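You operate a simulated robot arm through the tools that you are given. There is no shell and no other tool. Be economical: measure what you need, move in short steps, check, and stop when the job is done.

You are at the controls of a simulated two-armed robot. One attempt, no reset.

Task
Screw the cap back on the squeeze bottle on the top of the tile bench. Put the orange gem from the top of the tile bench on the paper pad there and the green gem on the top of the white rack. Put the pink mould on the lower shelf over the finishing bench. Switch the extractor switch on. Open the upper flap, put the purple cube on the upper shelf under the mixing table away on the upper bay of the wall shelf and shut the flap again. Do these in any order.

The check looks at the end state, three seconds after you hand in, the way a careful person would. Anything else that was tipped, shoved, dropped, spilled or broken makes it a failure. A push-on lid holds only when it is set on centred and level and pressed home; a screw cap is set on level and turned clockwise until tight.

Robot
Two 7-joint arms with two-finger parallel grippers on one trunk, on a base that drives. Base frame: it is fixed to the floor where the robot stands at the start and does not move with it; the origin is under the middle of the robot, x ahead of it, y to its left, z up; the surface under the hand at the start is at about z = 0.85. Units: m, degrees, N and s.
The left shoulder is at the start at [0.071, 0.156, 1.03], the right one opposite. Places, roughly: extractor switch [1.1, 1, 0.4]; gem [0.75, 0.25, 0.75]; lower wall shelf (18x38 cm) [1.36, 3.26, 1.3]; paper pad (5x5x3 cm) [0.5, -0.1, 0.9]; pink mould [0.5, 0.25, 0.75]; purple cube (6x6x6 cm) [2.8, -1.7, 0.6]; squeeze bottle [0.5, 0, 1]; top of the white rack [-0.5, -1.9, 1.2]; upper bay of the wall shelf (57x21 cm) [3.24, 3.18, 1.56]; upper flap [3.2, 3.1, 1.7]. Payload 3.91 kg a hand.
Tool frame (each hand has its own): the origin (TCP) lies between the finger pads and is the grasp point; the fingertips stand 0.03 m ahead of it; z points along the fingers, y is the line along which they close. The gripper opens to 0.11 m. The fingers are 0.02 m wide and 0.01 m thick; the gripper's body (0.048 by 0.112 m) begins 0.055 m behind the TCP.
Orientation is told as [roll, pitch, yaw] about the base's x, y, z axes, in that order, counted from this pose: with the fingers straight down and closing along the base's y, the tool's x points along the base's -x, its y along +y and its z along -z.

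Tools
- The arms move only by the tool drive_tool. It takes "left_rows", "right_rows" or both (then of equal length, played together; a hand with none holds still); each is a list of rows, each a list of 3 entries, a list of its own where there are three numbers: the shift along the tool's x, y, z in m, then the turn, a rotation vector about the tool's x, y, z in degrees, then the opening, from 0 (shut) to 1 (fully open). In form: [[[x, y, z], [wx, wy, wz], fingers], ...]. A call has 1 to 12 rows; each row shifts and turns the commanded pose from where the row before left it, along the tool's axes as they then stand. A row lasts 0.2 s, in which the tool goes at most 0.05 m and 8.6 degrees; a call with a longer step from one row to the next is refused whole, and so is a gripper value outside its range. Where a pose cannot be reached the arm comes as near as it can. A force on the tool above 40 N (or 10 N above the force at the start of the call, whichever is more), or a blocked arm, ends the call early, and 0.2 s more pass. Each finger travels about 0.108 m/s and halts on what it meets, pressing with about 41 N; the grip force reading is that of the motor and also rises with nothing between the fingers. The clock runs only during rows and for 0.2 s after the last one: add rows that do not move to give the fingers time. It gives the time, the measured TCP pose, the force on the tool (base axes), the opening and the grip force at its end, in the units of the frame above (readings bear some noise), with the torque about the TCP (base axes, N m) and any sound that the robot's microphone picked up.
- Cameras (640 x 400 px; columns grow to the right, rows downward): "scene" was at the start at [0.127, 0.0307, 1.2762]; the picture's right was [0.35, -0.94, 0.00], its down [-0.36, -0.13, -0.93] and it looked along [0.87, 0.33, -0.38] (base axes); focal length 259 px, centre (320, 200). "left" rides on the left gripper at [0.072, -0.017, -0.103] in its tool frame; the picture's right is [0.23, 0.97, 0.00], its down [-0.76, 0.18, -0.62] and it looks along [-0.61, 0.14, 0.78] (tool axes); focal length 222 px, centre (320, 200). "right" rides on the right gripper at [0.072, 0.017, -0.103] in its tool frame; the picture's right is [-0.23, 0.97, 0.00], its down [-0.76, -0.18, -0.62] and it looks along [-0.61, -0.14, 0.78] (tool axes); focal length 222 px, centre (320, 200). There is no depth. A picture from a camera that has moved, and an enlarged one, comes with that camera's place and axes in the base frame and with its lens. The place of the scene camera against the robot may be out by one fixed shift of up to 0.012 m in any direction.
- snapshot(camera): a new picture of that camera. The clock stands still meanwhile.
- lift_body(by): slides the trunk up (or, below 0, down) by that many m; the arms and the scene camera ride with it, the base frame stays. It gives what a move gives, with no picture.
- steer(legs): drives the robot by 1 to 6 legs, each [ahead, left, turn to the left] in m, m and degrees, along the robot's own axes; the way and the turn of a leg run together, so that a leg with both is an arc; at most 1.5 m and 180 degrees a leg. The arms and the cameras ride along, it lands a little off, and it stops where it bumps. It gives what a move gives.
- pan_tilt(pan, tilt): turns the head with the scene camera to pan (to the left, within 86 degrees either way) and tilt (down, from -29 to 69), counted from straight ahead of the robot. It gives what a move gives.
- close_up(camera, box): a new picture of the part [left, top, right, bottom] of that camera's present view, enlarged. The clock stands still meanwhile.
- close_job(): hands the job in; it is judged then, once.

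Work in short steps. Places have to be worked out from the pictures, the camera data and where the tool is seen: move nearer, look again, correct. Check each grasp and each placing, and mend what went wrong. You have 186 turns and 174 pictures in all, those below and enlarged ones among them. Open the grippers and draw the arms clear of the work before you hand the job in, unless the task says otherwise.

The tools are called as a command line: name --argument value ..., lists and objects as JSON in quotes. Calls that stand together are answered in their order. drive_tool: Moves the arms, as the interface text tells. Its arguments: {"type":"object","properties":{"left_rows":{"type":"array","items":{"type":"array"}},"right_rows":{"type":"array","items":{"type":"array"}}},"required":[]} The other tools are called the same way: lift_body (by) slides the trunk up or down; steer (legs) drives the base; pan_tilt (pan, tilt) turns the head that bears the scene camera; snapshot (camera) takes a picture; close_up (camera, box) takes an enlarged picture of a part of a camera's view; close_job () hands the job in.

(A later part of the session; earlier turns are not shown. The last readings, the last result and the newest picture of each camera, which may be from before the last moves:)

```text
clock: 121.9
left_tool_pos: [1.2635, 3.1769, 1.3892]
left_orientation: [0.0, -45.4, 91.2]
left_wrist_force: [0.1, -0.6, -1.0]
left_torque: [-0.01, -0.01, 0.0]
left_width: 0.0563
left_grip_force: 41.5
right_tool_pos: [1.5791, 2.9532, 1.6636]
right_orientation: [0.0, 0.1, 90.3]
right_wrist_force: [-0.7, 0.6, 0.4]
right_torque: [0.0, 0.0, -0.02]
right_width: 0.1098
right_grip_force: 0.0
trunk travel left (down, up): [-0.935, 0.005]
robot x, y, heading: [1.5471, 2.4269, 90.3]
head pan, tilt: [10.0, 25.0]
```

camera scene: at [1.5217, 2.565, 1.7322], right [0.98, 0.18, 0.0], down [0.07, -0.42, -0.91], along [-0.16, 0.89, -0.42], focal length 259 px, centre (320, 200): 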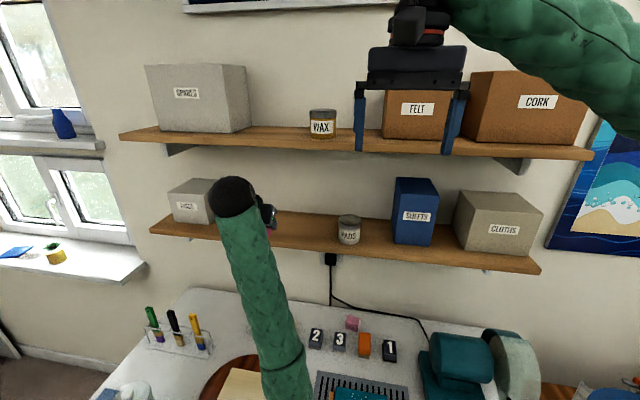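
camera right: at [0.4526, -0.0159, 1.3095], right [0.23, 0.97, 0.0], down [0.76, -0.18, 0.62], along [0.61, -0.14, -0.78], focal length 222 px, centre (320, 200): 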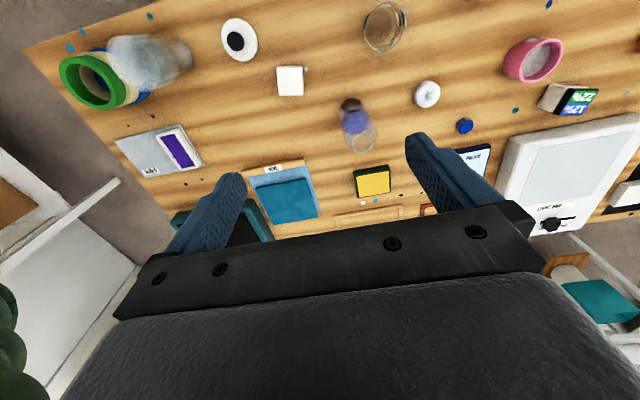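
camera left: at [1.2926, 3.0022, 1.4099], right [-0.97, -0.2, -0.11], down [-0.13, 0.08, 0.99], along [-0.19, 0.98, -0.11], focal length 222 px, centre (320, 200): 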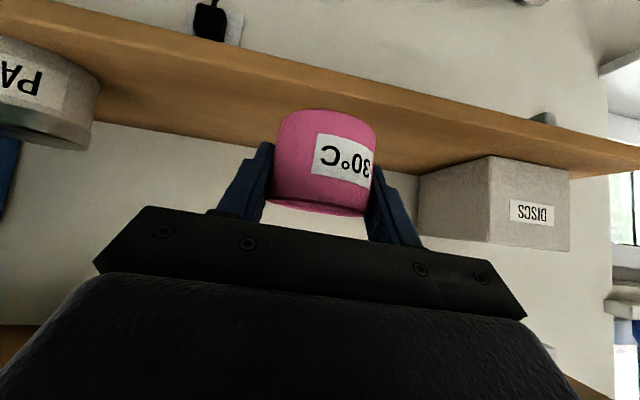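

Level now (roll 0). I move forward another 0.085 to y≈3.262 and look.

drive_tool --left_rows '[[[-0.03, 0, 0.03], [0, 0, 0], 0.45], [[-0.03, 0, 0.03], [0, 0, 0], 0.45], [[0, 0, 0], [0, 0, 0], 0.45]]'

snapshot --camera "scene"

snapshot --camera "left"

```text
clock: 122.7
left_tool_pos: [1.2635, 3.2628, 1.3902]
left_orientation: [-0.1, -45.4, 91.2]
left_wrist_force: [-0.6, -0.5, -0.9]
left_torque: [-0.01, 0.01, -0.01]
left_width: 0.0565
left_grip_force: 41.4
right_tool_pos: [1.5796, 2.9515, 1.6656]
right_orientation: [0.0, 0.0, 90.4]
right_wrist_force: [0.5, 0.2, 0.4]
right_torque: [0.02, 0.01, 0.0]
right_width: 0.1101
right_grip_force: 0.2
trunk travel left (down, up): [-0.935, 0.005]
robot x, y, heading: [1.5439, 2.4311, 90.0]
head pan, tilt: [10.0, 25.0]
```

```text
91 pictures are left
camera scene: at [1.5201, 2.5652, 1.732], right [0.98, 0.18, 0.0], down [0.07, -0.42, -0.91], along [-0.16, 0.89, -0.42], focal length 259 px, centre (320, 200)
```

scene: 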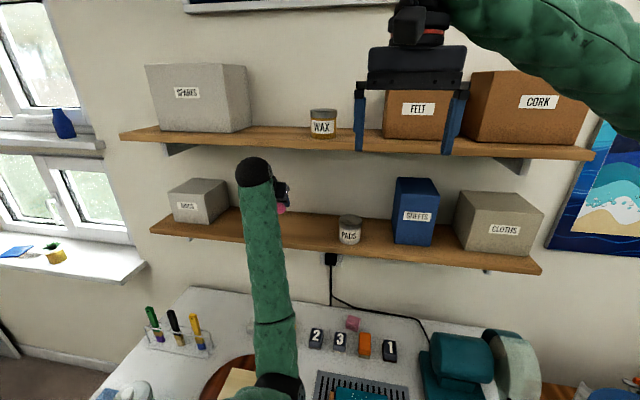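

```text
90 pictures are left
camera left: at [1.2835, 3.1375, 1.4106], right [-0.97, -0.18, -0.16], down [-0.18, 0.09, 0.98], along [-0.16, 0.98, -0.12], focal length 222 px, centre (320, 200)
```

left: 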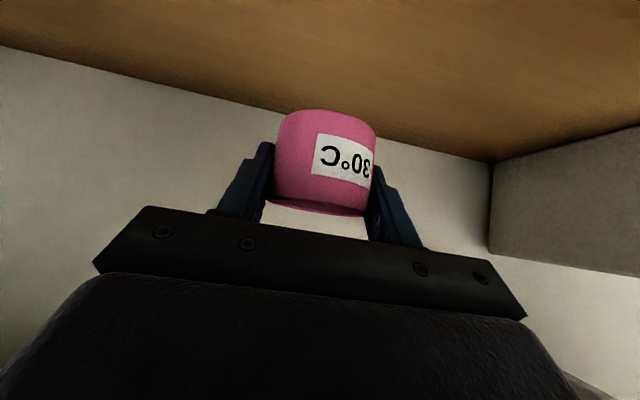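

Clear. I lower 0.04, then in small steps to contact.

drive_tool --left_rows '[[[0.014, 0, 0.014], [0, 0, 0], 0.45], [[0.014, 0, 0.014], [0, 0, 0], 0.45], [[0.003, 0, 0.003], [0, 0, 0], 0.45], [[0.0015, 0, 0.0015], [0, 0, 0], 0.45], [[0.0015, 0, 0.0015], [0, 0, 0], 0.45]]'

snapshot --camera "left"

```text
clock: 123.9
left_tool_pos: [1.2627, 3.2626, 1.341]
left_orientation: [-0.2, -45.3, 91.1]
left_wrist_force: [0.5, -1.0, -1.4]
left_torque: [-0.01, 0.01, 0.0]
left_width: 0.0561
left_grip_force: 41.2
right_tool_pos: [1.5793, 2.9533, 1.6652]
right_orientation: [0.0, 0.0, 90.4]
right_wrist_force: [-0.2, 0.8, -0.2]
right_torque: [-0.01, -0.01, -0.01]
right_width: 0.1101
right_grip_force: 0.1
trunk travel left (down, up): [-0.935, 0.005]
robot x, y, heading: [1.5476, 2.4298, 90.4]
head pan, tilt: [10.0, 25.0]
```

```text
89 pictures are left
camera left: at [1.2825, 3.1376, 1.3622], right [-0.97, -0.18, -0.16], down [-0.18, 0.09, 0.98], along [-0.16, 0.98, -0.12], focal length 222 px, centre (320, 200)
```

left: 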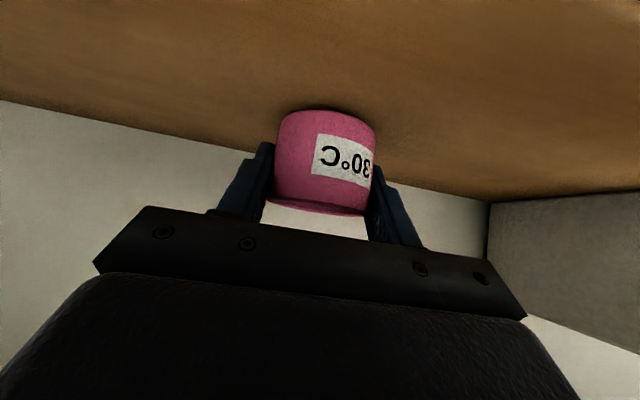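

drive_tool --left_rows '[[[0.0014, 0, 0.0014], [0, 0, 0], 0.45], [[0.0014, 0, 0.0014], [0, 0, 0], 0.45], [[0.0014, 0, 0.0014], [0, 0, 0], 0.45], [[0.001, 0, 0.001], [0, 0, 0], 0.45]]'

```text
clock: 124.9
left_tool_pos: [1.2625, 3.2623, 1.3358]
left_orientation: [0.0, -45.7, 91.1]
left_wrist_force: [-2.4, 6.0, 16.8]
left_torque: [-0.2, 0.07, -0.07]
left_width: 0.0561
left_grip_force: 41.4
right_tool_pos: [1.5789, 2.953, 1.667]
right_orientation: [0.1, -0.1, 90.3]
right_wrist_force: [0.7, -0.1, 0.8]
right_torque: [0.01, 0.01, 0.01]
right_width: 0.11
right_grip_force: 0.2
trunk travel left (down, up): [-0.935, 0.005]
robot x, y, heading: [1.5447, 2.4274, 90.3]
head pan, tilt: [10.0, 25.0]
```

Contact. Relieve, open, and withdraw along the tool axis.

drive_tool --left_rows '[[[-0.001, 0, -0.001], [0, 0, 0], 0.45], [[0, 0, 0], [0, 0, 0], 0.6], [[0, 0, 0], [0, 0, 0], 0.75], [[0, 0, 0], [0, 0, 0], 0.75], [[-0.005, 0, -0.03], [0, 0, 0], 0.75], [[0.02, 0, -0.04], [0, 0, 0], 0.75], [[0.02, 0, -0.04], [0, 0, 0], 0.75]]'

snapshot --camera "left"

snapshot --camera "scene"

```text
clock: 126.5
left_tool_pos: [1.2642, 3.1588, 1.3883]
left_orientation: [0.0, -45.5, 91.1]
left_wrist_force: [1.2, -0.4, -0.8]
left_torque: [0.0, 0.02, 0.03]
left_width: 0.0825
left_grip_force: 0.1
right_tool_pos: [1.5792, 2.9529, 1.6656]
right_orientation: [0.0, 0.0, 90.3]
right_wrist_force: [-0.4, 0.0, -0.3]
right_torque: [0.0, -0.02, -0.01]
right_width: 0.1102
right_grip_force: 0.1
trunk travel left (down, up): [-0.935, 0.005]
robot x, y, heading: [1.5464, 2.4292, 90.3]
head pan, tilt: [10.0, 25.0]
```

```text
88 pictures are left
camera left: at [1.2838, 3.0327, 1.4099], right [-0.97, -0.18, -0.16], down [-0.18, 0.09, 0.98], along [-0.16, 0.98, -0.12], focal length 222 px, centre (320, 200)
```

left: 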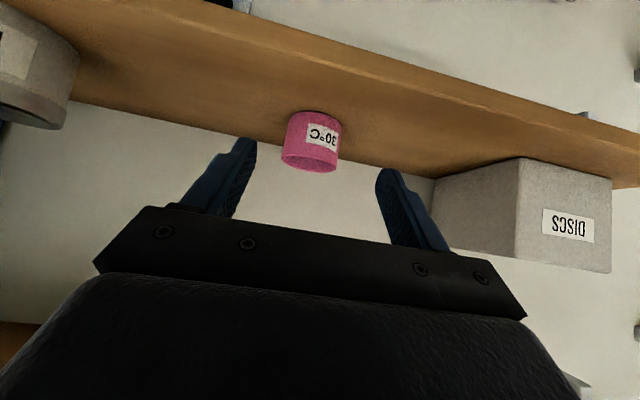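

```text
87 pictures are left
camera scene: at [1.5192, 2.566, 1.732], right [0.98, 0.18, 0.0], down [0.08, -0.42, -0.91], along [-0.16, 0.89, -0.42], focal length 259 px, centre (320, 200)
```

scene: 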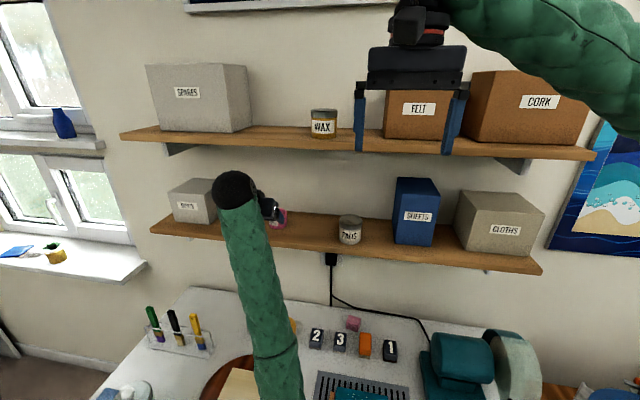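

The mould stands on the lower shelf. Next I go look at the wall cabinet's flap: back off and drive east.

steer --legs '[[-0.2, 0, 0], [0, -1.4, 0]]'

pan_tilt --pan -10 --tilt 15

snapshot --camera "scene"

```text
clock: 134.8
left_tool_pos: [2.6744, 2.9666, 1.3877]
left_orientation: [-0.1, -45.4, 91.0]
left_wrist_force: [0.3, -0.2, 0.1]
left_torque: [0.03, 0.0, 0.05]
left_width: 0.0823
left_grip_force: 0.1
right_tool_pos: [2.9885, 2.7608, 1.6644]
right_orientation: [0.1, 0.0, 90.0]
right_wrist_force: [0.1, -0.1, -0.8]
right_torque: [0.03, -0.02, 0.01]
right_width: 0.11
right_grip_force: 0.1
trunk travel left (down, up): [-0.935, 0.005]
robot x, y, heading: [2.9567, 2.2346, 90.1]
head pan, tilt: [10.0, 25.0]
```

```text
clock: 135.6
left_tool_pos: [2.6766, 2.9672, 1.388]
left_orientation: [-0.1, -45.4, 91.0]
left_wrist_force: [-0.2, -0.2, 0.4]
left_torque: [-0.01, 0.0, 0.02]
left_width: 0.0825
left_grip_force: 0.0
right_tool_pos: [2.9903, 2.7597, 1.6663]
right_orientation: [0.0, 0.0, 90.1]
right_wrist_force: [-0.1, -0.2, 0.4]
right_torque: [-0.03, 0.0, -0.02]
right_width: 0.1099
right_grip_force: 0.0
trunk travel left (down, up): [-0.935, 0.005]
robot x, y, heading: [2.9567, 2.2312, 90.1]
head pan, tilt: [-10.0, 15.0]
```

```text
86 pictures are left
camera scene: at [2.9617, 2.3746, 1.748], right [0.99, -0.17, 0.0], down [-0.04, -0.26, -0.97], along [0.16, 0.95, -0.26], focal length 259 px, centre (320, 200)
```

scene: 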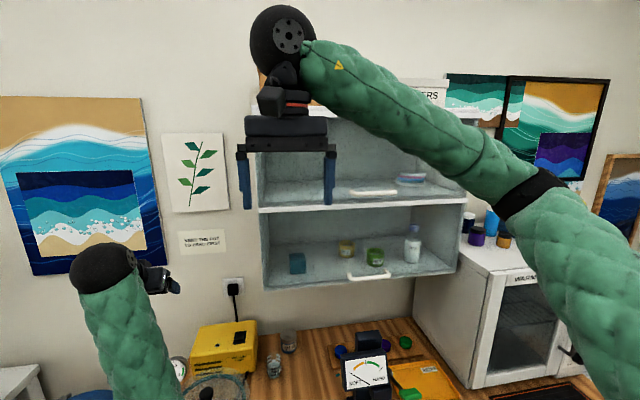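

The cabinet has two glass flaps with bar handles at their lower edges (hinged at top). I move the right hand out of the way to see better and zoom in.

drive_tool --right_rows '[[[0.01, -0.03, 0.03], [0, 0, 0], 1], [[0.01, -0.03, 0.03], [0, 0, 0], 1], [[0.01, -0.03, 0.03], [0, 0, 0], 1], [[0.01, -0.03, 0.03], [0, 0, 0], 1], [[0.01, -0.03, 0.03], [0, 0, 0], 1], [[0, -0.03, 0.03], [0, 0, 0], 1]]'

pan_tilt --pan -12 --tilt 8

close_up --camera "scene" --box '[210, 80, 530, 280]'

```text
clock: 137.0
left_tool_pos: [2.6755, 2.965, 1.3886]
left_orientation: [0.1, -45.5, 91.1]
left_wrist_force: [-0.5, -0.2, -0.7]
left_torque: [0.01, 0.0, 0.01]
left_width: 0.0824
left_grip_force: 0.1
right_tool_pos: [3.1698, 2.7093, 1.4834]
right_orientation: [0.1, -0.1, 90.1]
right_wrist_force: [0.4, -0.4, 0.6]
right_torque: [0.02, -0.02, -0.01]
right_width: 0.1101
right_grip_force: 0.0
trunk travel left (down, up): [-0.935, 0.005]
robot x, y, heading: [2.9559, 2.232, 90.0]
head pan, tilt: [-10.0, 15.0]
```

```text
clock: 137.7
left_tool_pos: [2.6762, 2.9661, 1.3881]
left_orientation: [0.0, -45.3, 90.9]
left_wrist_force: [-0.3, -0.1, -0.7]
left_torque: [0.02, 0.01, 0.01]
left_width: 0.0824
left_grip_force: 0.1
right_tool_pos: [3.1693, 2.7086, 1.4841]
right_orientation: [-0.1, -0.1, 90.0]
right_wrist_force: [-0.2, 0.2, -0.3]
right_torque: [0.02, 0.01, 0.01]
right_width: 0.1102
right_grip_force: 0.0
trunk travel left (down, up): [-0.935, 0.005]
robot x, y, heading: [2.9601, 2.2389, 90.1]
head pan, tilt: [-12.0, 8.0]
```

```text
2.00 times, centred on (370, 180) of scene
camera zoom: at [2.9649, 2.3731, 1.7594], right [0.98, -0.21, 0.0], down [-0.03, -0.14, -0.99], along [0.2, 0.97, -0.14], focal length 518 px, centre (220, 240)
```

zoom: 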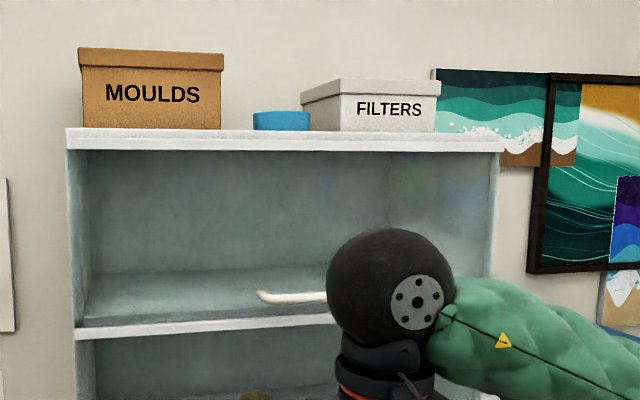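

The flap is top-hinged with a bar handle at ≈(3.22, 3.04, 1.58). I'll fetch the cube first so it can go in while the flap is open. I drive west, turn to face south, and move to about (1.75, 1.1), also looking for the extractor switch.

steer --legs '[[0, 1.2, 0], [0, 0, -180], [1.0, 0, 0]]'

pan_tilt --pan -80 --tilt 35

snapshot --camera "scene"

pan_tilt --pan 10 --tilt 20

snapshot --camera "scene"

```text
clock: 155.8
left_tool_pos: [1.999, 0.5231, 1.3898]
left_orientation: [0.0, -45.5, -90.1]
left_wrist_force: [0.0, -0.1, 0.9]
left_torque: [0.01, 0.0, -0.01]
left_width: 0.0826
left_grip_force: 0.1
right_tool_pos: [1.5112, 0.7899, 1.4837]
right_orientation: [0.0, 0.1, -91.0]
right_wrist_force: [0.5, 0.0, -0.9]
right_torque: [0.0, 0.02, 0.0]
right_width: 0.1098
right_grip_force: 0.1
trunk travel left (down, up): [-0.935, 0.005]
robot x, y, heading: [1.7357, 1.2574, -90.8]
head pan, tilt: [-12.0, 8.0]
```

```text
clock: 157.2
left_tool_pos: [1.9985, 0.5227, 1.3887]
left_orientation: [-0.1, -45.4, -90.1]
left_wrist_force: [-0.3, 0.2, -1.1]
left_torque: [-0.01, -0.03, 0.01]
left_width: 0.0823
left_grip_force: 0.1
right_tool_pos: [1.5108, 0.7897, 1.4832]
right_orientation: [0.0, -0.1, -91.0]
right_wrist_force: [0.1, 0.6, 0.0]
right_torque: [-0.03, -0.02, 0.01]
right_width: 0.1099
right_grip_force: 0.1
trunk travel left (down, up): [-0.935, 0.005]
robot x, y, heading: [1.7335, 1.2605, -90.9]
head pan, tilt: [-80.0, 35.0]
```

```text
84 pictures are left
camera scene: at [1.6345, 1.1926, 1.7161], right [-0.16, 0.99, 0.0], down [0.57, 0.09, -0.82], along [-0.81, -0.13, -0.57], focal length 259 px, centre (320, 200)
```

scene: 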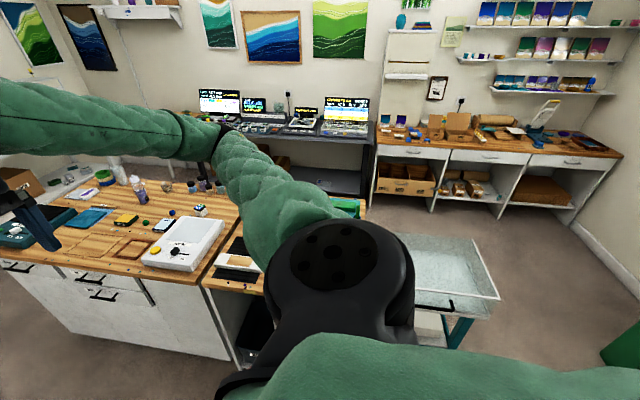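

```text
clock: 158.9
left_tool_pos: [1.999, 0.5225, 1.3889]
left_orientation: [0.0, -45.5, -90.1]
left_wrist_force: [0.8, 0.6, 0.5]
left_torque: [-0.03, 0.03, 0.02]
left_width: 0.0826
left_grip_force: 0.0
right_tool_pos: [1.5117, 0.7897, 1.4825]
right_orientation: [0.0, 0.0, -91.0]
right_wrist_force: [-0.3, 0.3, 0.3]
right_torque: [0.0, 0.04, 0.03]
right_width: 0.1099
right_grip_force: 0.1
trunk travel left (down, up): [-0.935, 0.005]
robot x, y, heading: [1.7377, 1.2627, -90.7]
head pan, tilt: [10.0, 20.0]
```

```text
83 pictures are left
camera scene: at [1.7361, 1.1147, 1.7399], right [-0.99, -0.16, 0.0], down [-0.05, 0.34, -0.94], along [0.15, -0.93, -0.34], focal length 259 px, centre (320, 200)
```

scene: 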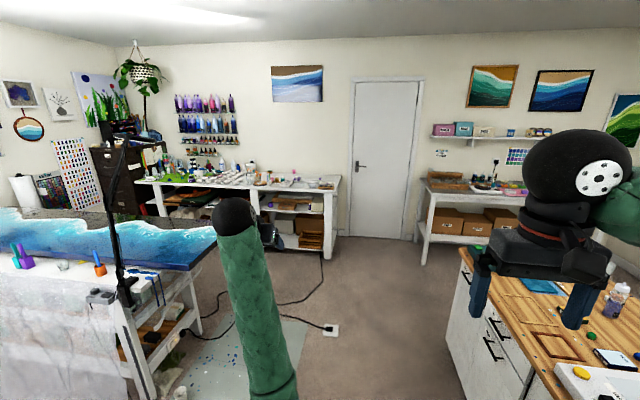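

The mixing table's front is near y≈-1.6, x from ≈2.05 eastwards. There's a plug with cable on the floor; I zoom in on that and on the shelf.

close_up --camera "scene" --box '[120, 160, 360, 360]'

```text
2.00 times, centred on (240, 260) of scene
camera zoom: at [1.7361, 1.1147, 1.7399], right [-0.99, -0.16, 0.0], down [-0.05, 0.34, -0.94], along [0.15, -0.93, -0.34], focal length 518 px, centre (480, 80)
```

zoom: 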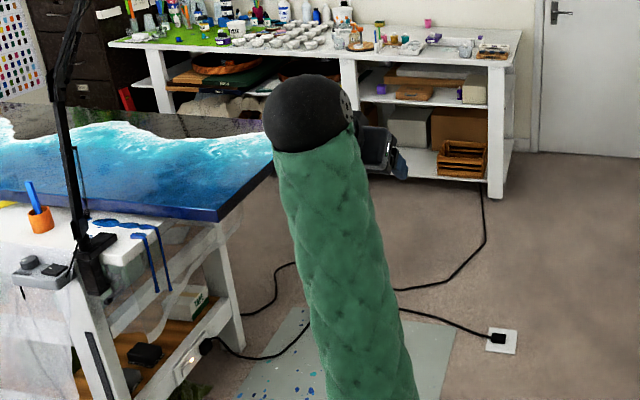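

Purple cube seen on the upper shelf at ≈(2.80, -1.68). I'll drive along x≈1.49 to avoid the floor plug at (1.92, -0.53), then go left along y≈-1.05.

steer --legs '[[0, -0.25, 0.8], [1.5, 0, 0], [0.8, 0, 0], [0, 1.03, 0]]'

pan_tilt --pan 10 --tilt 50

snapshot --camera "scene"

```text
clock: 176.5
left_tool_pos: [2.8049, -1.7372, 1.3888]
left_orientation: [0.0, -45.5, -88.1]
left_wrist_force: [-0.6, 0.1, -0.5]
left_torque: [0.0, 0.02, 0.01]
left_width: 0.0825
left_grip_force: 0.0
right_tool_pos: [2.3083, -1.4891, 1.4821]
right_orientation: [0.1, 0.0, -89.0]
right_wrist_force: [0.3, -0.9, 0.6]
right_torque: [-0.02, 0.0, 0.01]
right_width: 0.1101
right_grip_force: 0.1
trunk travel left (down, up): [-0.935, 0.005]
robot x, y, heading: [2.5124, -1.0068, -88.9]
head pan, tilt: [10.0, 20.0]
```

```text
clock: 177.4
left_tool_pos: [2.806, -1.7385, 1.3886]
left_orientation: [0.0, -45.5, -88.1]
left_wrist_force: [-0.6, 0.8, 0.2]
left_torque: [-0.02, -0.01, 0.01]
left_width: 0.0825
left_grip_force: 0.0
right_tool_pos: [2.3069, -1.4883, 1.4839]
right_orientation: [0.0, 0.0, -88.9]
right_wrist_force: [-0.7, -0.4, 0.0]
right_torque: [0.02, -0.04, 0.0]
right_width: 0.11
right_grip_force: 0.0
trunk travel left (down, up): [-0.935, 0.005]
robot x, y, heading: [2.5144, -1.0108, -88.7]
head pan, tilt: [10.0, 50.0]
```

```text
81 pictures are left
camera scene: at [2.5176, -1.1395, 1.6944], right [-0.98, -0.19, 0.0], down [-0.15, 0.75, -0.64], along [0.12, -0.63, -0.77], focal length 259 px, centre (320, 200)
```

scene: 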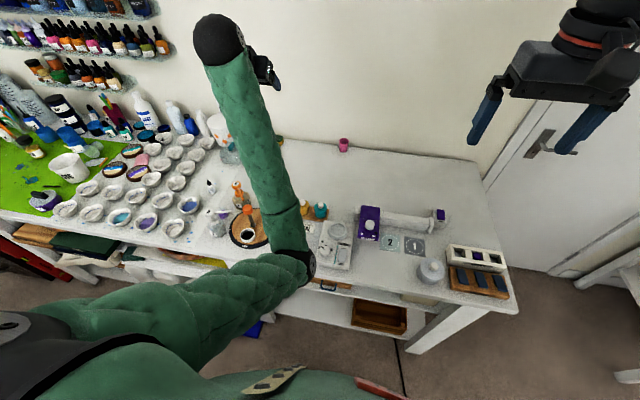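

I back off 0.36 m so the hand clears the table, then lower the trunk 0.6 m and look under the table.

steer --legs '[[-0.36, 0, 0]]'

lift_body --by -0.6

snapshot --camera "left"

pan_tilt --pan 15 --tilt 20

snapshot --camera "scene"

```text
clock: 179.7
left_tool_pos: [2.7899, -1.3817, 1.3911]
left_orientation: [-0.1, -45.7, -89.1]
left_wrist_force: [-0.1, 0.4, 1.0]
left_torque: [-0.02, 0.0, -0.02]
left_width: 0.0825
left_grip_force: 0.1
right_tool_pos: [2.2959, -1.1221, 1.4871]
right_orientation: [-0.1, -0.2, -90.1]
right_wrist_force: [-0.1, 0.2, 0.1]
right_torque: [-0.06, -0.02, 0.03]
right_width: 0.11
right_grip_force: 0.0
trunk travel left (down, up): [-0.935, 0.005]
robot x, y, heading: [2.5083, -0.6509, -89.9]
head pan, tilt: [10.0, 50.0]
```

```text
refused: -0.6 is not a number from -0.4 to 0.4
```

```text
80 pictures are left
camera left: at [2.7713, -1.2569, 1.4127], right [0.97, 0.17, -0.16], down [0.18, -0.08, 0.98], along [0.16, -0.98, -0.11], focal length 222 px, centre (320, 200)
```

left: 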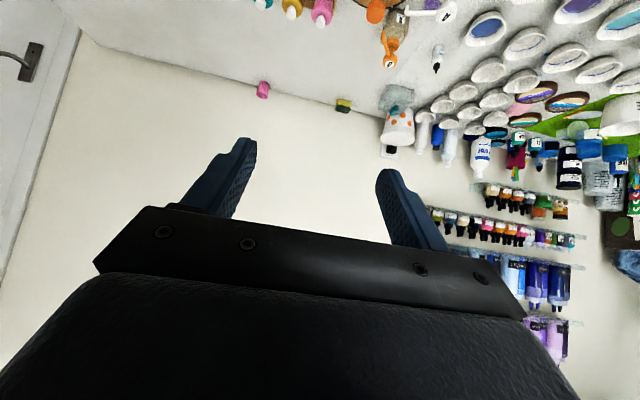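

```text
clock: 180.7
left_tool_pos: [2.7897, -1.3649, 1.4009]
left_orientation: [0.2, -47.2, -89.2]
left_wrist_force: [0.2, -0.4, 0.5]
left_torque: [0.01, -0.03, -0.05]
left_width: 0.0824
left_grip_force: 0.0
right_tool_pos: [2.2931, -1.1028, 1.4892]
right_orientation: [-0.2, -1.1, -90.1]
right_wrist_force: [0.3, -0.5, -0.3]
right_torque: [-0.03, 0.02, 0.0]
right_width: 0.1097
right_grip_force: 0.1
trunk travel left (down, up): [-0.935, 0.005]
robot x, y, heading: [2.5097, -0.6507, -90.4]
head pan, tilt: [15.0, 20.0]
```

```text
79 pictures are left
camera scene: at [2.5235, -0.8266, 1.7398], right [-0.97, -0.26, 0.0], down [-0.09, 0.35, -0.93], along [0.24, -0.9, -0.36], focal length 259 px, centre (320, 200)
```

scene: 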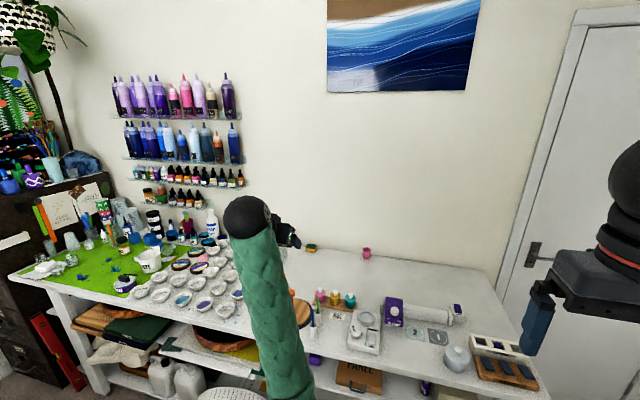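

The robot is pitching slightly (1°), perhaps something behind it is touched. I move forward 0.12 m and check the readings.

steer --legs '[[0.12, 0, 0]]'

pan_tilt --pan 86 --tilt 35

snapshot --camera "scene"

```text
clock: 181.9
left_tool_pos: [2.782, -1.4492, 1.4147]
left_orientation: [0.1, -47.6, -89.3]
left_wrist_force: [-1.2, 0.5, 1.9]
left_torque: [0.01, -0.08, 0.13]
left_width: 0.0824
left_grip_force: 0.1
right_tool_pos: [2.2885, -1.1893, 1.498]
right_orientation: [0.1, -2.5, -90.1]
right_wrist_force: [-1.3, -0.1, 0.8]
right_torque: [-0.09, -0.11, 0.01]
right_width: 0.1101
right_grip_force: 0.0
trunk travel left (down, up): [-0.935, 0.005]
robot x, y, heading: [2.5105, -0.771, -89.9]
head pan, tilt: [15.0, 20.0]
```

```text
clock: 183.3
left_tool_pos: [2.7882, -1.4669, 1.4032]
left_orientation: [-0.2, -46.8, -89.1]
left_wrist_force: [-0.2, 0.4, -0.6]
left_torque: [-0.01, 0.01, -0.06]
left_width: 0.0823
left_grip_force: 0.0
right_tool_pos: [2.2942, -1.2079, 1.4924]
right_orientation: [-0.2, -1.6, -90.1]
right_wrist_force: [-0.5, 0.8, -0.5]
right_torque: [0.01, 0.0, -0.01]
right_width: 0.11
right_grip_force: 0.2
trunk travel left (down, up): [-0.935, 0.005]
robot x, y, heading: [2.5069, -0.7659, -90.0]
head pan, tilt: [85.9, 35.0]
```

```text
78 pictures are left
camera scene: at [2.5871, -0.8289, 1.7162], right [-0.07, -1.0, 0.0], down [-0.57, 0.04, -0.82], along [0.82, -0.06, -0.57], focal length 259 px, centre (320, 200)
```

scene: 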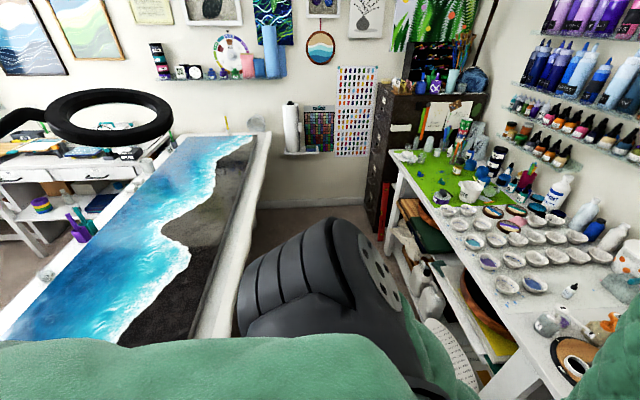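

I check whether the pitch settles.

drive_tool --left_rows '[[[0, 0, 0], [0, 0, 0], 0.75], [[0, 0, 0], [0, 0, 0], 0.75], [[0, 0, 0], [0, 0, 0], 0.75], [[0, 0, 0], [0, 0, 0], 0.75], [[0, 0, 0], [0, 0, 0], 0.75]]'

pan_tilt --pan 40 --tilt 69

snapshot --camera "scene"

```text
clock: 184.5
left_tool_pos: [2.7873, -1.4673, 1.4048]
left_orientation: [-0.2, -46.8, -89.2]
left_wrist_force: [-0.3, 0.4, 0.0]
left_torque: [0.0, -0.01, 0.01]
left_width: 0.0825
left_grip_force: 0.0
right_tool_pos: [2.2937, -1.2094, 1.4921]
right_orientation: [-0.1, -1.6, -90.2]
right_wrist_force: [0.2, -0.4, -1.1]
right_torque: [0.01, 0.0, 0.01]
right_width: 0.1098
right_grip_force: 0.0
trunk travel left (down, up): [-0.935, 0.005]
robot x, y, heading: [2.5071, -0.7709, -90.1]
head pan, tilt: [85.9, 35.0]
```

```text
clock: 185.7
left_tool_pos: [2.7872, -1.4672, 1.4041]
left_orientation: [-0.3, -46.8, -89.1]
left_wrist_force: [-0.5, -0.6, 0.0]
left_torque: [-0.01, 0.01, -0.02]
left_width: 0.0824
left_grip_force: 0.2
right_tool_pos: [2.2924, -1.2077, 1.4924]
right_orientation: [0.0, -1.6, -90.1]
right_wrist_force: [0.3, 0.7, 0.5]
right_torque: [0.01, 0.01, 0.02]
right_width: 0.1098
right_grip_force: 0.2
trunk travel left (down, up): [-0.935, 0.005]
robot x, y, heading: [2.5121, -0.7686, -89.9]
head pan, tilt: [40.0, 68.8]
```

```text
77 pictures are left
camera scene: at [2.5345, -0.8653, 1.6725], right [-0.77, -0.64, 0.0], down [-0.6, 0.71, -0.36], along [0.23, -0.28, -0.93], focal length 259 px, centre (320, 200)
```

scene: 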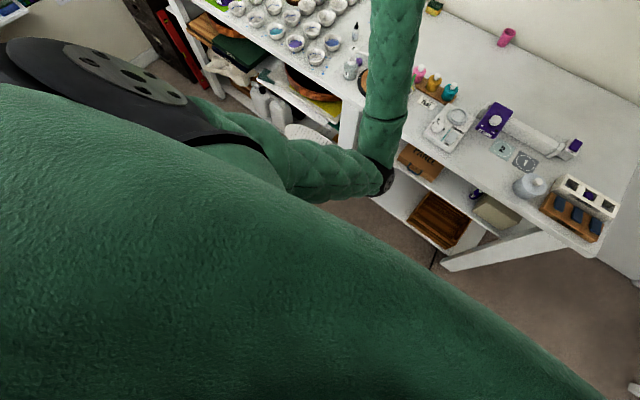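

Static 1.6° tilt – likely a wheel on the cable/mat edge. I move forward 0.13 m where it was level before.

steer --legs '[[0.13, 0, 0]]'

drive_tool --left_rows '[[[0, 0, 0], [0, 0, 0], 0.75], [[0, 0, 0], [0, 0, 0], 0.75]]'

```text
clock: 187.0
left_tool_pos: [2.7883, -1.5988, 1.4046]
left_orientation: [-0.2, -47.0, -89.0]
left_wrist_force: [0.0, 1.0, -0.2]
left_torque: [-0.01, -0.04, 0.01]
left_width: 0.0826
left_grip_force: 0.1
right_tool_pos: [2.2945, -1.3404, 1.4933]
right_orientation: [-0.1, -1.7, -90.0]
right_wrist_force: [-0.2, 0.1, -0.7]
right_torque: [-0.01, 0.0, 0.03]
right_width: 0.1102
right_grip_force: 0.0
trunk travel left (down, up): [-0.935, 0.005]
robot x, y, heading: [2.5095, -0.9011, -89.9]
head pan, tilt: [40.0, 68.8]
```

```text
clock: 187.6
left_tool_pos: [2.787, -1.5995, 1.4041]
left_orientation: [-0.2, -46.9, -89.0]
left_wrist_force: [0.3, -0.2, 0.2]
left_torque: [-0.05, 0.0, 0.02]
left_width: 0.0825
left_grip_force: 0.1
right_tool_pos: [2.2945, -1.3412, 1.4918]
right_orientation: [-0.1, -1.7, -89.9]
right_wrist_force: [0.3, -0.5, -0.7]
right_torque: [0.0, 0.0, -0.01]
right_width: 0.11
right_grip_force: 0.1
trunk travel left (down, up): [-0.935, 0.005]
robot x, y, heading: [2.5122, -0.9076, -90.0]
head pan, tilt: [40.0, 68.8]
```

Tilt persists even after moving. I look to the right side and left-rear for something caught.

pan_tilt --pan -86 --tilt 45

snapshot --camera "scene"

pan_tilt --pan 86 --tilt 69

snapshot --camera "scene"

```text
clock: 189.6
left_tool_pos: [2.7884, -1.5996, 1.4029]
left_orientation: [-0.2, -46.8, -89.0]
left_wrist_force: [-0.4, 0.1, -0.1]
left_torque: [0.0, -0.02, 0.03]
left_width: 0.0824
left_grip_force: 0.0
right_tool_pos: [2.2932, -1.3417, 1.4935]
right_orientation: [-0.1, -1.6, -90.0]
right_wrist_force: [0.6, -0.4, 0.1]
right_torque: [-0.01, 0.01, -0.04]
right_width: 0.1098
right_grip_force: 0.0
trunk travel left (down, up): [-0.935, 0.005]
robot x, y, heading: [2.5113, -0.902, -90.0]
head pan, tilt: [-85.9, 45.0]
```

```text
76 pictures are left
camera scene: at [2.4175, -0.9617, 1.7013], right [-0.07, 1.0, 0.0], down [0.71, 0.05, -0.71], along [-0.7, -0.05, -0.71], focal length 259 px, centre (320, 200)
```

scene: 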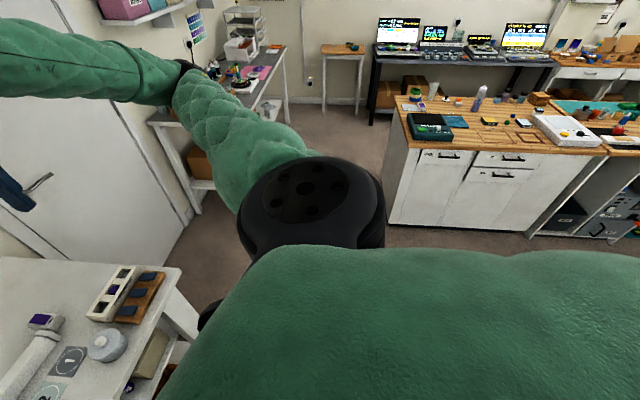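

```text
clock: 192.2
left_tool_pos: [2.7876, -1.6003, 1.4041]
left_orientation: [-0.1, -46.8, -89.0]
left_wrist_force: [-0.4, 0.2, -0.2]
left_torque: [0.03, -0.02, 0.01]
left_width: 0.0825
left_grip_force: 0.1
right_tool_pos: [2.2929, -1.3417, 1.4929]
right_orientation: [-0.2, -1.5, -89.9]
right_wrist_force: [0.0, 0.1, 0.3]
right_torque: [0.02, 0.01, 0.0]
right_width: 0.1101
right_grip_force: 0.1
trunk travel left (down, up): [-0.935, 0.005]
robot x, y, heading: [2.51, -0.9025, -90.0]
head pan, tilt: [85.9, 68.8]
```

```text
75 pictures are left
camera scene: at [2.5544, -0.9597, 1.6725], right [-0.07, -1.0, 0.0], down [-0.93, 0.06, -0.36], along [0.36, -0.02, -0.93], focal length 259 px, centre (320, 200)
```

scene: 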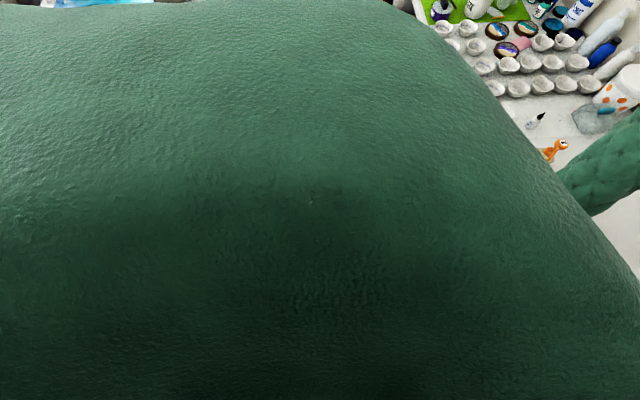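

I check whether the easel table moved with me: same view direction as before.

pan_tilt --pan 86 --tilt 35

snapshot --camera "scene"

```text
clock: 193.2
left_tool_pos: [2.7881, -1.5999, 1.4045]
left_orientation: [-0.2, -46.8, -89.1]
left_wrist_force: [-0.3, 0.3, 0.0]
left_torque: [0.05, -0.03, -0.04]
left_width: 0.0827
left_grip_force: 0.2
right_tool_pos: [2.2939, -1.3416, 1.4927]
right_orientation: [-0.1, -1.6, -90.0]
right_wrist_force: [0.8, -0.3, 0.6]
right_torque: [0.01, 0.02, 0.0]
right_width: 0.1098
right_grip_force: 0.1
trunk travel left (down, up): [-0.935, 0.005]
robot x, y, heading: [2.5101, -0.9049, -90.1]
head pan, tilt: [85.9, 35.0]
```

```text
74 pictures are left
camera scene: at [2.5864, -0.9619, 1.7161], right [-0.07, -1.0, 0.0], down [-0.57, 0.04, -0.82], along [0.82, -0.06, -0.57], focal length 259 px, centre (320, 200)
```

scene: 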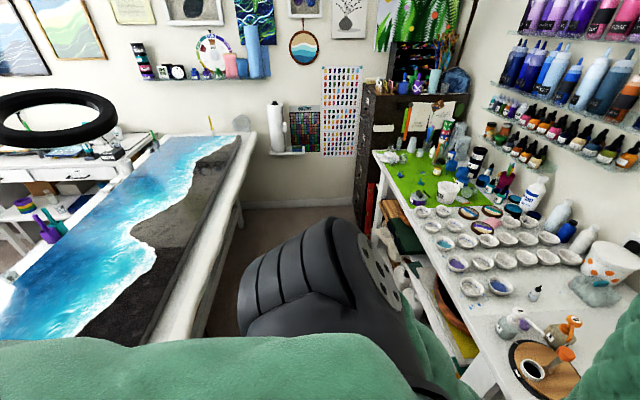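

The table did not follow me (edge still ≈y −0.56), so nothing is dragged. Rather than backing up, I'll bring the left hand vertical and retract it, then lower the trunk in front of the mixing table.

drive_tool --left_rows '[[[0, 0, 0], [0, 7.5, 0], 0.75], [[0, 0, 0], [0, 7.5, 0], 0.75], [[0, 0, 0], [0, 7.5, 0], 0.75], [[0, 0, 0], [0, 7.5, 0], 0.75], [[0, 0, 0], [0, 7.5, 0], 0.75], [[0, 0, 0], [0, 7.5, 0], 0.75], [[0.045, 0, 0], [0, 0, 0], 0.75], [[0.045, 0, 0], [0, 0, 0], 0.75], [[0.045, 0, 0], [0, 0, 0], 0.75], [[0.045, 0, 0], [0, 0, 0], 0.75]]'

```text
clock: 195.4
left_tool_pos: [2.8404, -1.5121, 1.3407]
left_orientation: [11.8, -52.1, -95.1]
left_wrist_force: [0.6, -0.3, -0.2]
left_torque: [0.03, 0.0, -0.04]
left_width: 0.0825
left_grip_force: 0.1
left hand out of reach, approached as far as the arm can: row 1, 2, 3, 4, 5, 6, 10
right_tool_pos: [2.2932, -1.3407, 1.4941]
right_orientation: [-0.2, -1.6, -90.1]
right_wrist_force: [0.6, 0.1, -1.1]
right_torque: [-0.01, 0.0, -0.03]
right_width: 0.1099
right_grip_force: 0.1
trunk travel left (down, up): [-0.935, 0.005]
robot x, y, heading: [2.5063, -0.9052, -89.9]
head pan, tilt: [85.9, 35.0]
stopped in row 10 (left hand): the arm was blocked; the commanded pose is now the measured one
```

The tool can't be vertical at this height. I back 0.09 m (hand then at y≈-1.42, in front of the table) and lower the trunk.

steer --legs '[[-0.09, 0, 0]]'

pan_tilt --pan 35 --tilt 55

snapshot --camera "scene"

```text
clock: 196.5
left_tool_pos: [2.8391, -1.4215, 1.34]
left_orientation: [11.7, -52.1, -95.2]
left_wrist_force: [-0.4, 0.4, 0.2]
left_torque: [0.0, 0.01, -0.01]
left_width: 0.0825
left_grip_force: 0.0
right_tool_pos: [2.2928, -1.2542, 1.493]
right_orientation: [-0.2, -1.5, -90.1]
right_wrist_force: [-0.1, -0.1, -0.8]
right_torque: [0.01, 0.0, -0.01]
right_width: 0.1098
right_grip_force: 0.0
trunk travel left (down, up): [-0.935, 0.005]
robot x, y, heading: [2.5054, -0.8138, -90.0]
head pan, tilt: [85.9, 35.0]
```

```text
clock: 197.7
left_tool_pos: [2.8394, -1.4218, 1.3409]
left_orientation: [11.8, -52.1, -95.3]
left_wrist_force: [0.5, 0.3, -0.4]
left_torque: [-0.03, -0.02, -0.02]
left_width: 0.0827
left_grip_force: 0.1
right_tool_pos: [2.2941, -1.2509, 1.4926]
right_orientation: [-0.1, -1.8, -90.1]
right_wrist_force: [0.3, 0.3, -0.2]
right_torque: [-0.02, 0.03, -0.01]
right_width: 0.1104
right_grip_force: 0.1
trunk travel left (down, up): [-0.935, 0.005]
robot x, y, heading: [2.5085, -0.812, -90.0]
head pan, tilt: [35.0, 55.0]
```

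```text
73 pictures are left
camera scene: at [2.5397, -0.9252, 1.6879], right [-0.82, -0.57, 0.0], down [-0.47, 0.67, -0.57], along [0.33, -0.47, -0.82], focal length 259 px, centre (320, 200)
```

scene: 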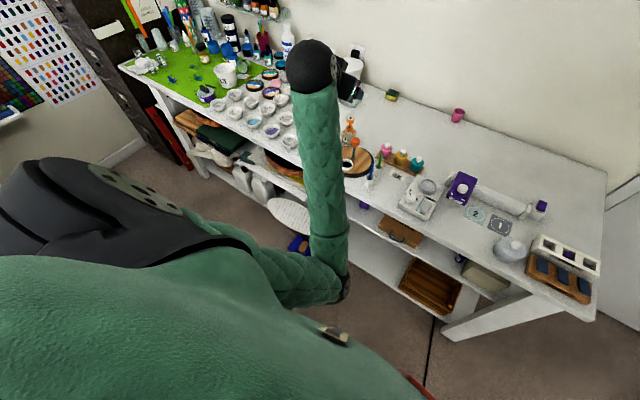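

The forearm stands nearly vertical with a low elbow; there's free space. I lower the trunk 0.35 and then lower the hand with the arm.

lift_body --by -0.35

snapshot --camera "left"

snapshot --camera "scene"

```text
clock: 201.1
left_tool_pos: [2.8407, -1.4228, 0.9909]
left_orientation: [11.7, -52.1, -95.2]
left_wrist_force: [1.5, -0.4, 0.0]
left_torque: [0.01, 0.02, -0.01]
left_width: 0.0823
left_grip_force: 0.0
right_tool_pos: [2.2927, -1.251, 1.142]
right_orientation: [-0.2, -1.6, -90.1]
right_wrist_force: [0.0, -0.2, 0.2]
right_torque: [-0.02, -0.03, 0.0]
right_width: 0.1102
right_grip_force: 0.1
trunk travel left (down, up): [-0.585, 0.355]
robot x, y, heading: [2.5086, -0.8096, -90.0]
head pan, tilt: [35.0, 55.0]
```

```text
72 pictures are left
camera left: at [2.8134, -1.2984, 0.9936], right [0.98, 0.21, -0.06], down [0.05, 0.04, 1.0], along [0.21, -0.98, 0.03], focal length 222 px, centre (320, 200)
```

left: 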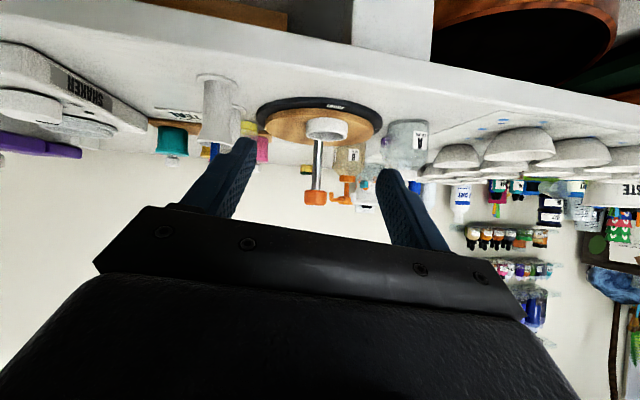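

```text
71 pictures are left
camera scene: at [2.5397, -0.9254, 1.338], right [-0.82, -0.57, 0.0], down [-0.47, 0.67, -0.57], along [0.33, -0.47, -0.82], focal length 259 px, centre (320, 200)
```

scene: 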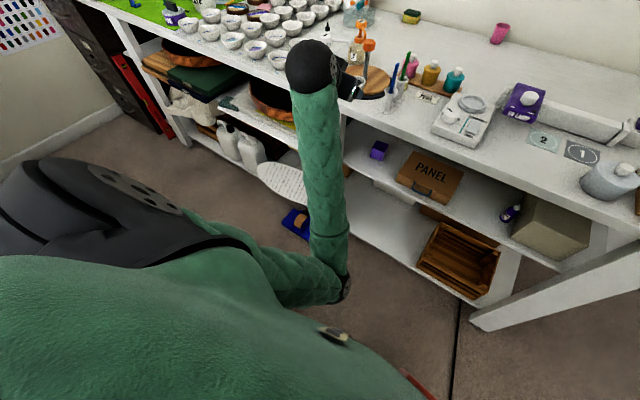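

Cube at ≈(2.78, -1.66) on the shelf, table front edge ≈ -1.48. I lower the hand and pull back slightly, then re-level the orientation.

drive_tool --left_rows '[[[0.03, 0, 0], [0, 0, 0], 0.75], [[0.0325, 0, 0.0127], [0, 0, 0], 0.75], [[0.0325, 0, 0.0127], [0, 0, 0], 0.75], [[0.0325, 0, 0.02], [0, 0, 0], 0.75], [[0, 0, 0], [4.5, 3.5, 2], 0.75], [[0, 0, 0], [4.5, 3.5, 2], 0.75]]'

```text
clock: 202.5
left_tool_pos: [2.8546, -1.3944, 0.8597]
left_orientation: [6.0, -44.6, -99.5]
left_wrist_force: [0.6, 0.1, -0.3]
left_torque: [-0.01, -0.01, -0.04]
left_width: 0.0824
left_grip_force: 0.1
left hand out of reach, approached as far as the arm can: row 1
right_tool_pos: [2.2942, -1.2515, 1.1428]
right_orientation: [-0.1, -1.5, -90.1]
right_wrist_force: [-0.4, 0.0, 0.5]
right_torque: [-0.02, 0.0, 0.02]
right_width: 0.1098
right_grip_force: 0.0
trunk travel left (down, up): [-0.585, 0.355]
robot x, y, heading: [2.5072, -0.815, -89.8]
head pan, tilt: [35.0, 55.0]
```

Now fix remaining roll/yaw and lower further.

drive_tool --left_rows '[[[0, 0, 0], [-0.8, 0, -6.7], 0.75], [[0.03, 0, 0.03], [0, 0, 0], 0.75], [[0.03, 0, 0.03], [0, 0, 0], 0.75], [[0, 0, 0], [0, 0, 0], 0.75]]'

snapshot --camera "left"

snapshot --camera "scene"

```text
clock: 203.5
left_tool_pos: [2.8528, -1.3965, 0.7755]
left_orientation: [0.1, -44.8, -90.1]
left_wrist_force: [-0.4, -0.7, 0.0]
left_torque: [0.03, 0.04, 0.03]
left_width: 0.0824
left_grip_force: 0.2
right_tool_pos: [2.2929, -1.2522, 1.1425]
right_orientation: [-0.1, -1.6, -90.1]
right_wrist_force: [-0.4, 0.9, 0.5]
right_torque: [0.01, 0.0, 0.01]
right_width: 0.11
right_grip_force: 0.0
trunk travel left (down, up): [-0.585, 0.355]
robot x, y, heading: [2.5088, -0.8145, -90.0]
head pan, tilt: [35.0, 55.0]
```

```text
70 pictures are left
camera left: at [2.8371, -1.2727, 0.7973], right [0.97, 0.16, -0.16], down [0.18, -0.1, 0.98], along [0.14, -0.98, -0.12], focal length 222 px, centre (320, 200)
```

left: 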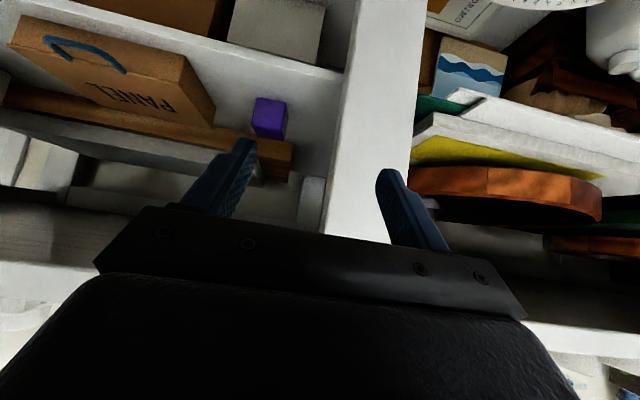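

```text
69 pictures are left
camera scene: at [2.5398, -0.9254, 1.3379], right [-0.82, -0.57, 0.0], down [-0.47, 0.67, -0.57], along [0.33, -0.47, -0.82], focal length 259 px, centre (320, 200)
```

scene: 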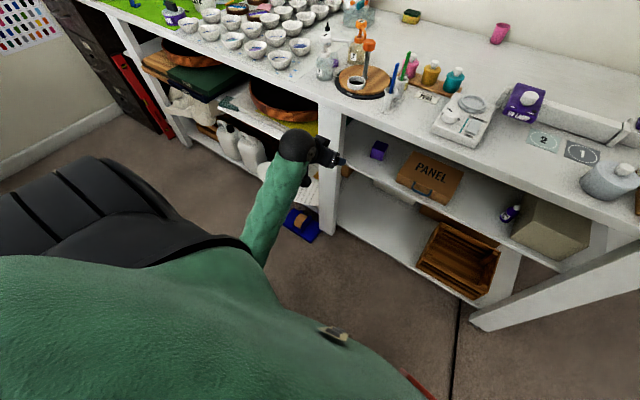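

Cube seen at ≈(2.775, -1.66, 0.62), a table leg to its east with ~5 cm spare. I flatten the tilt to 53°, align x, and lower to z≈0.635 in front.

drive_tool --left_rows '[[[0, -0.039, 0], [0, -8, 0], 0.9], [[0, -0.039, 0], [0, 0, 0], 0.9], [[0.036, 0, 0.027], [0, 0, 0], 0.9], [[0.036, 0, 0.027], [0, 0, 0], 0.9], [[0.036, 0, 0.027], [0, 0, 0], 0.9], [[0, 0, 0], [0, 0, 0], 0.9]]'

snapshot --camera "left"

```text
clock: 204.9
left_tool_pos: [2.774, -1.3969, 0.64]
left_orientation: [0.1, -52.9, -90.2]
left_wrist_force: [-0.7, 0.5, 0.0]
left_torque: [0.02, -0.01, 0.01]
left_width: 0.0991
left_grip_force: 0.1
right_tool_pos: [2.2933, -1.2512, 1.1432]
right_orientation: [-0.1, -1.6, -90.1]
right_wrist_force: [0.3, 0.0, 0.9]
right_torque: [-0.02, -0.01, 0.01]
right_width: 0.11
right_grip_force: 0.1
trunk travel left (down, up): [-0.585, 0.355]
robot x, y, heading: [2.5082, -0.8103, -90.0]
head pan, tilt: [35.0, 55.0]
```

```text
68 pictures are left
camera left: at [2.7583, -1.2703, 0.6444], right [0.97, 0.14, -0.18], down [0.18, 0.04, 0.98], along [0.14, -0.99, 0.01], focal length 222 px, centre (320, 200)
```

left: 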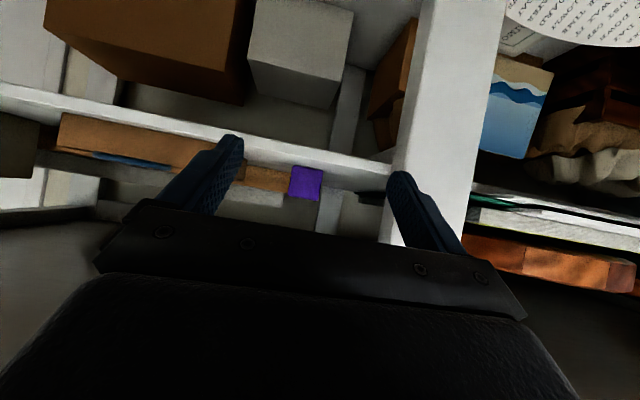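

Cube centre ≈ (2.786, -1.70, 0.622). I advance 0.25 m with a 12 mm x correction.

drive_tool --left_rows '[[[-0.03, 0.006, 0.039], [0, 0, 0], 0.9], [[-0.03, 0.006, 0.039], [0, 0, 0], 0.9], [[-0.028, 0, 0.04], [0, 0, 0], 0.9], [[-0.026, 0, 0.042], [0, 0, 0], 0.9], [[-0.028, 0, 0.04], [0, 0, 0], 0.9]]'

snapshot --camera "left"

snapshot --camera "scene"

```text
clock: 206.1
left_tool_pos: [2.7891, -1.6411, 0.6327]
left_orientation: [0.1, -52.9, -90.1]
left_wrist_force: [-1.4, 0.1, -0.1]
left_torque: [-0.01, 0.0, 0.0]
left_width: 0.0986
left_grip_force: 0.0
right_tool_pos: [2.2938, -1.2533, 1.1425]
right_orientation: [-0.1, -1.6, -90.0]
right_wrist_force: [-0.7, 0.5, -0.1]
right_torque: [0.01, -0.01, 0.03]
right_width: 0.1101
right_grip_force: 0.1
trunk travel left (down, up): [-0.585, 0.355]
robot x, y, heading: [2.5108, -0.8148, -89.9]
head pan, tilt: [35.0, 55.0]
```

```text
67 pictures are left
camera left: at [2.7718, -1.5157, 0.6377], right [0.97, 0.14, -0.18], down [0.18, 0.04, 0.98], along [0.14, -0.99, 0.01], focal length 222 px, centre (320, 200)
```

left: 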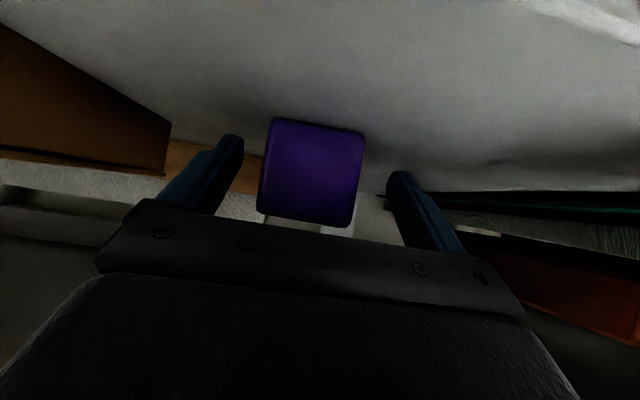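

```text
66 pictures are left
camera scene: at [2.5397, -0.9264, 1.3377], right [-0.82, -0.57, 0.0], down [-0.47, 0.67, -0.57], along [0.33, -0.47, -0.82], focal length 259 px, centre (320, 200)
```

scene: 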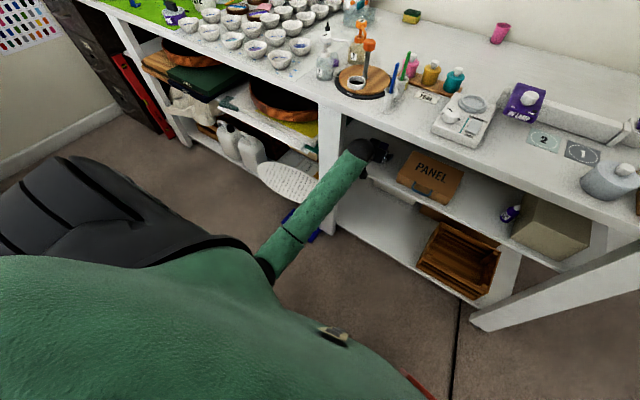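

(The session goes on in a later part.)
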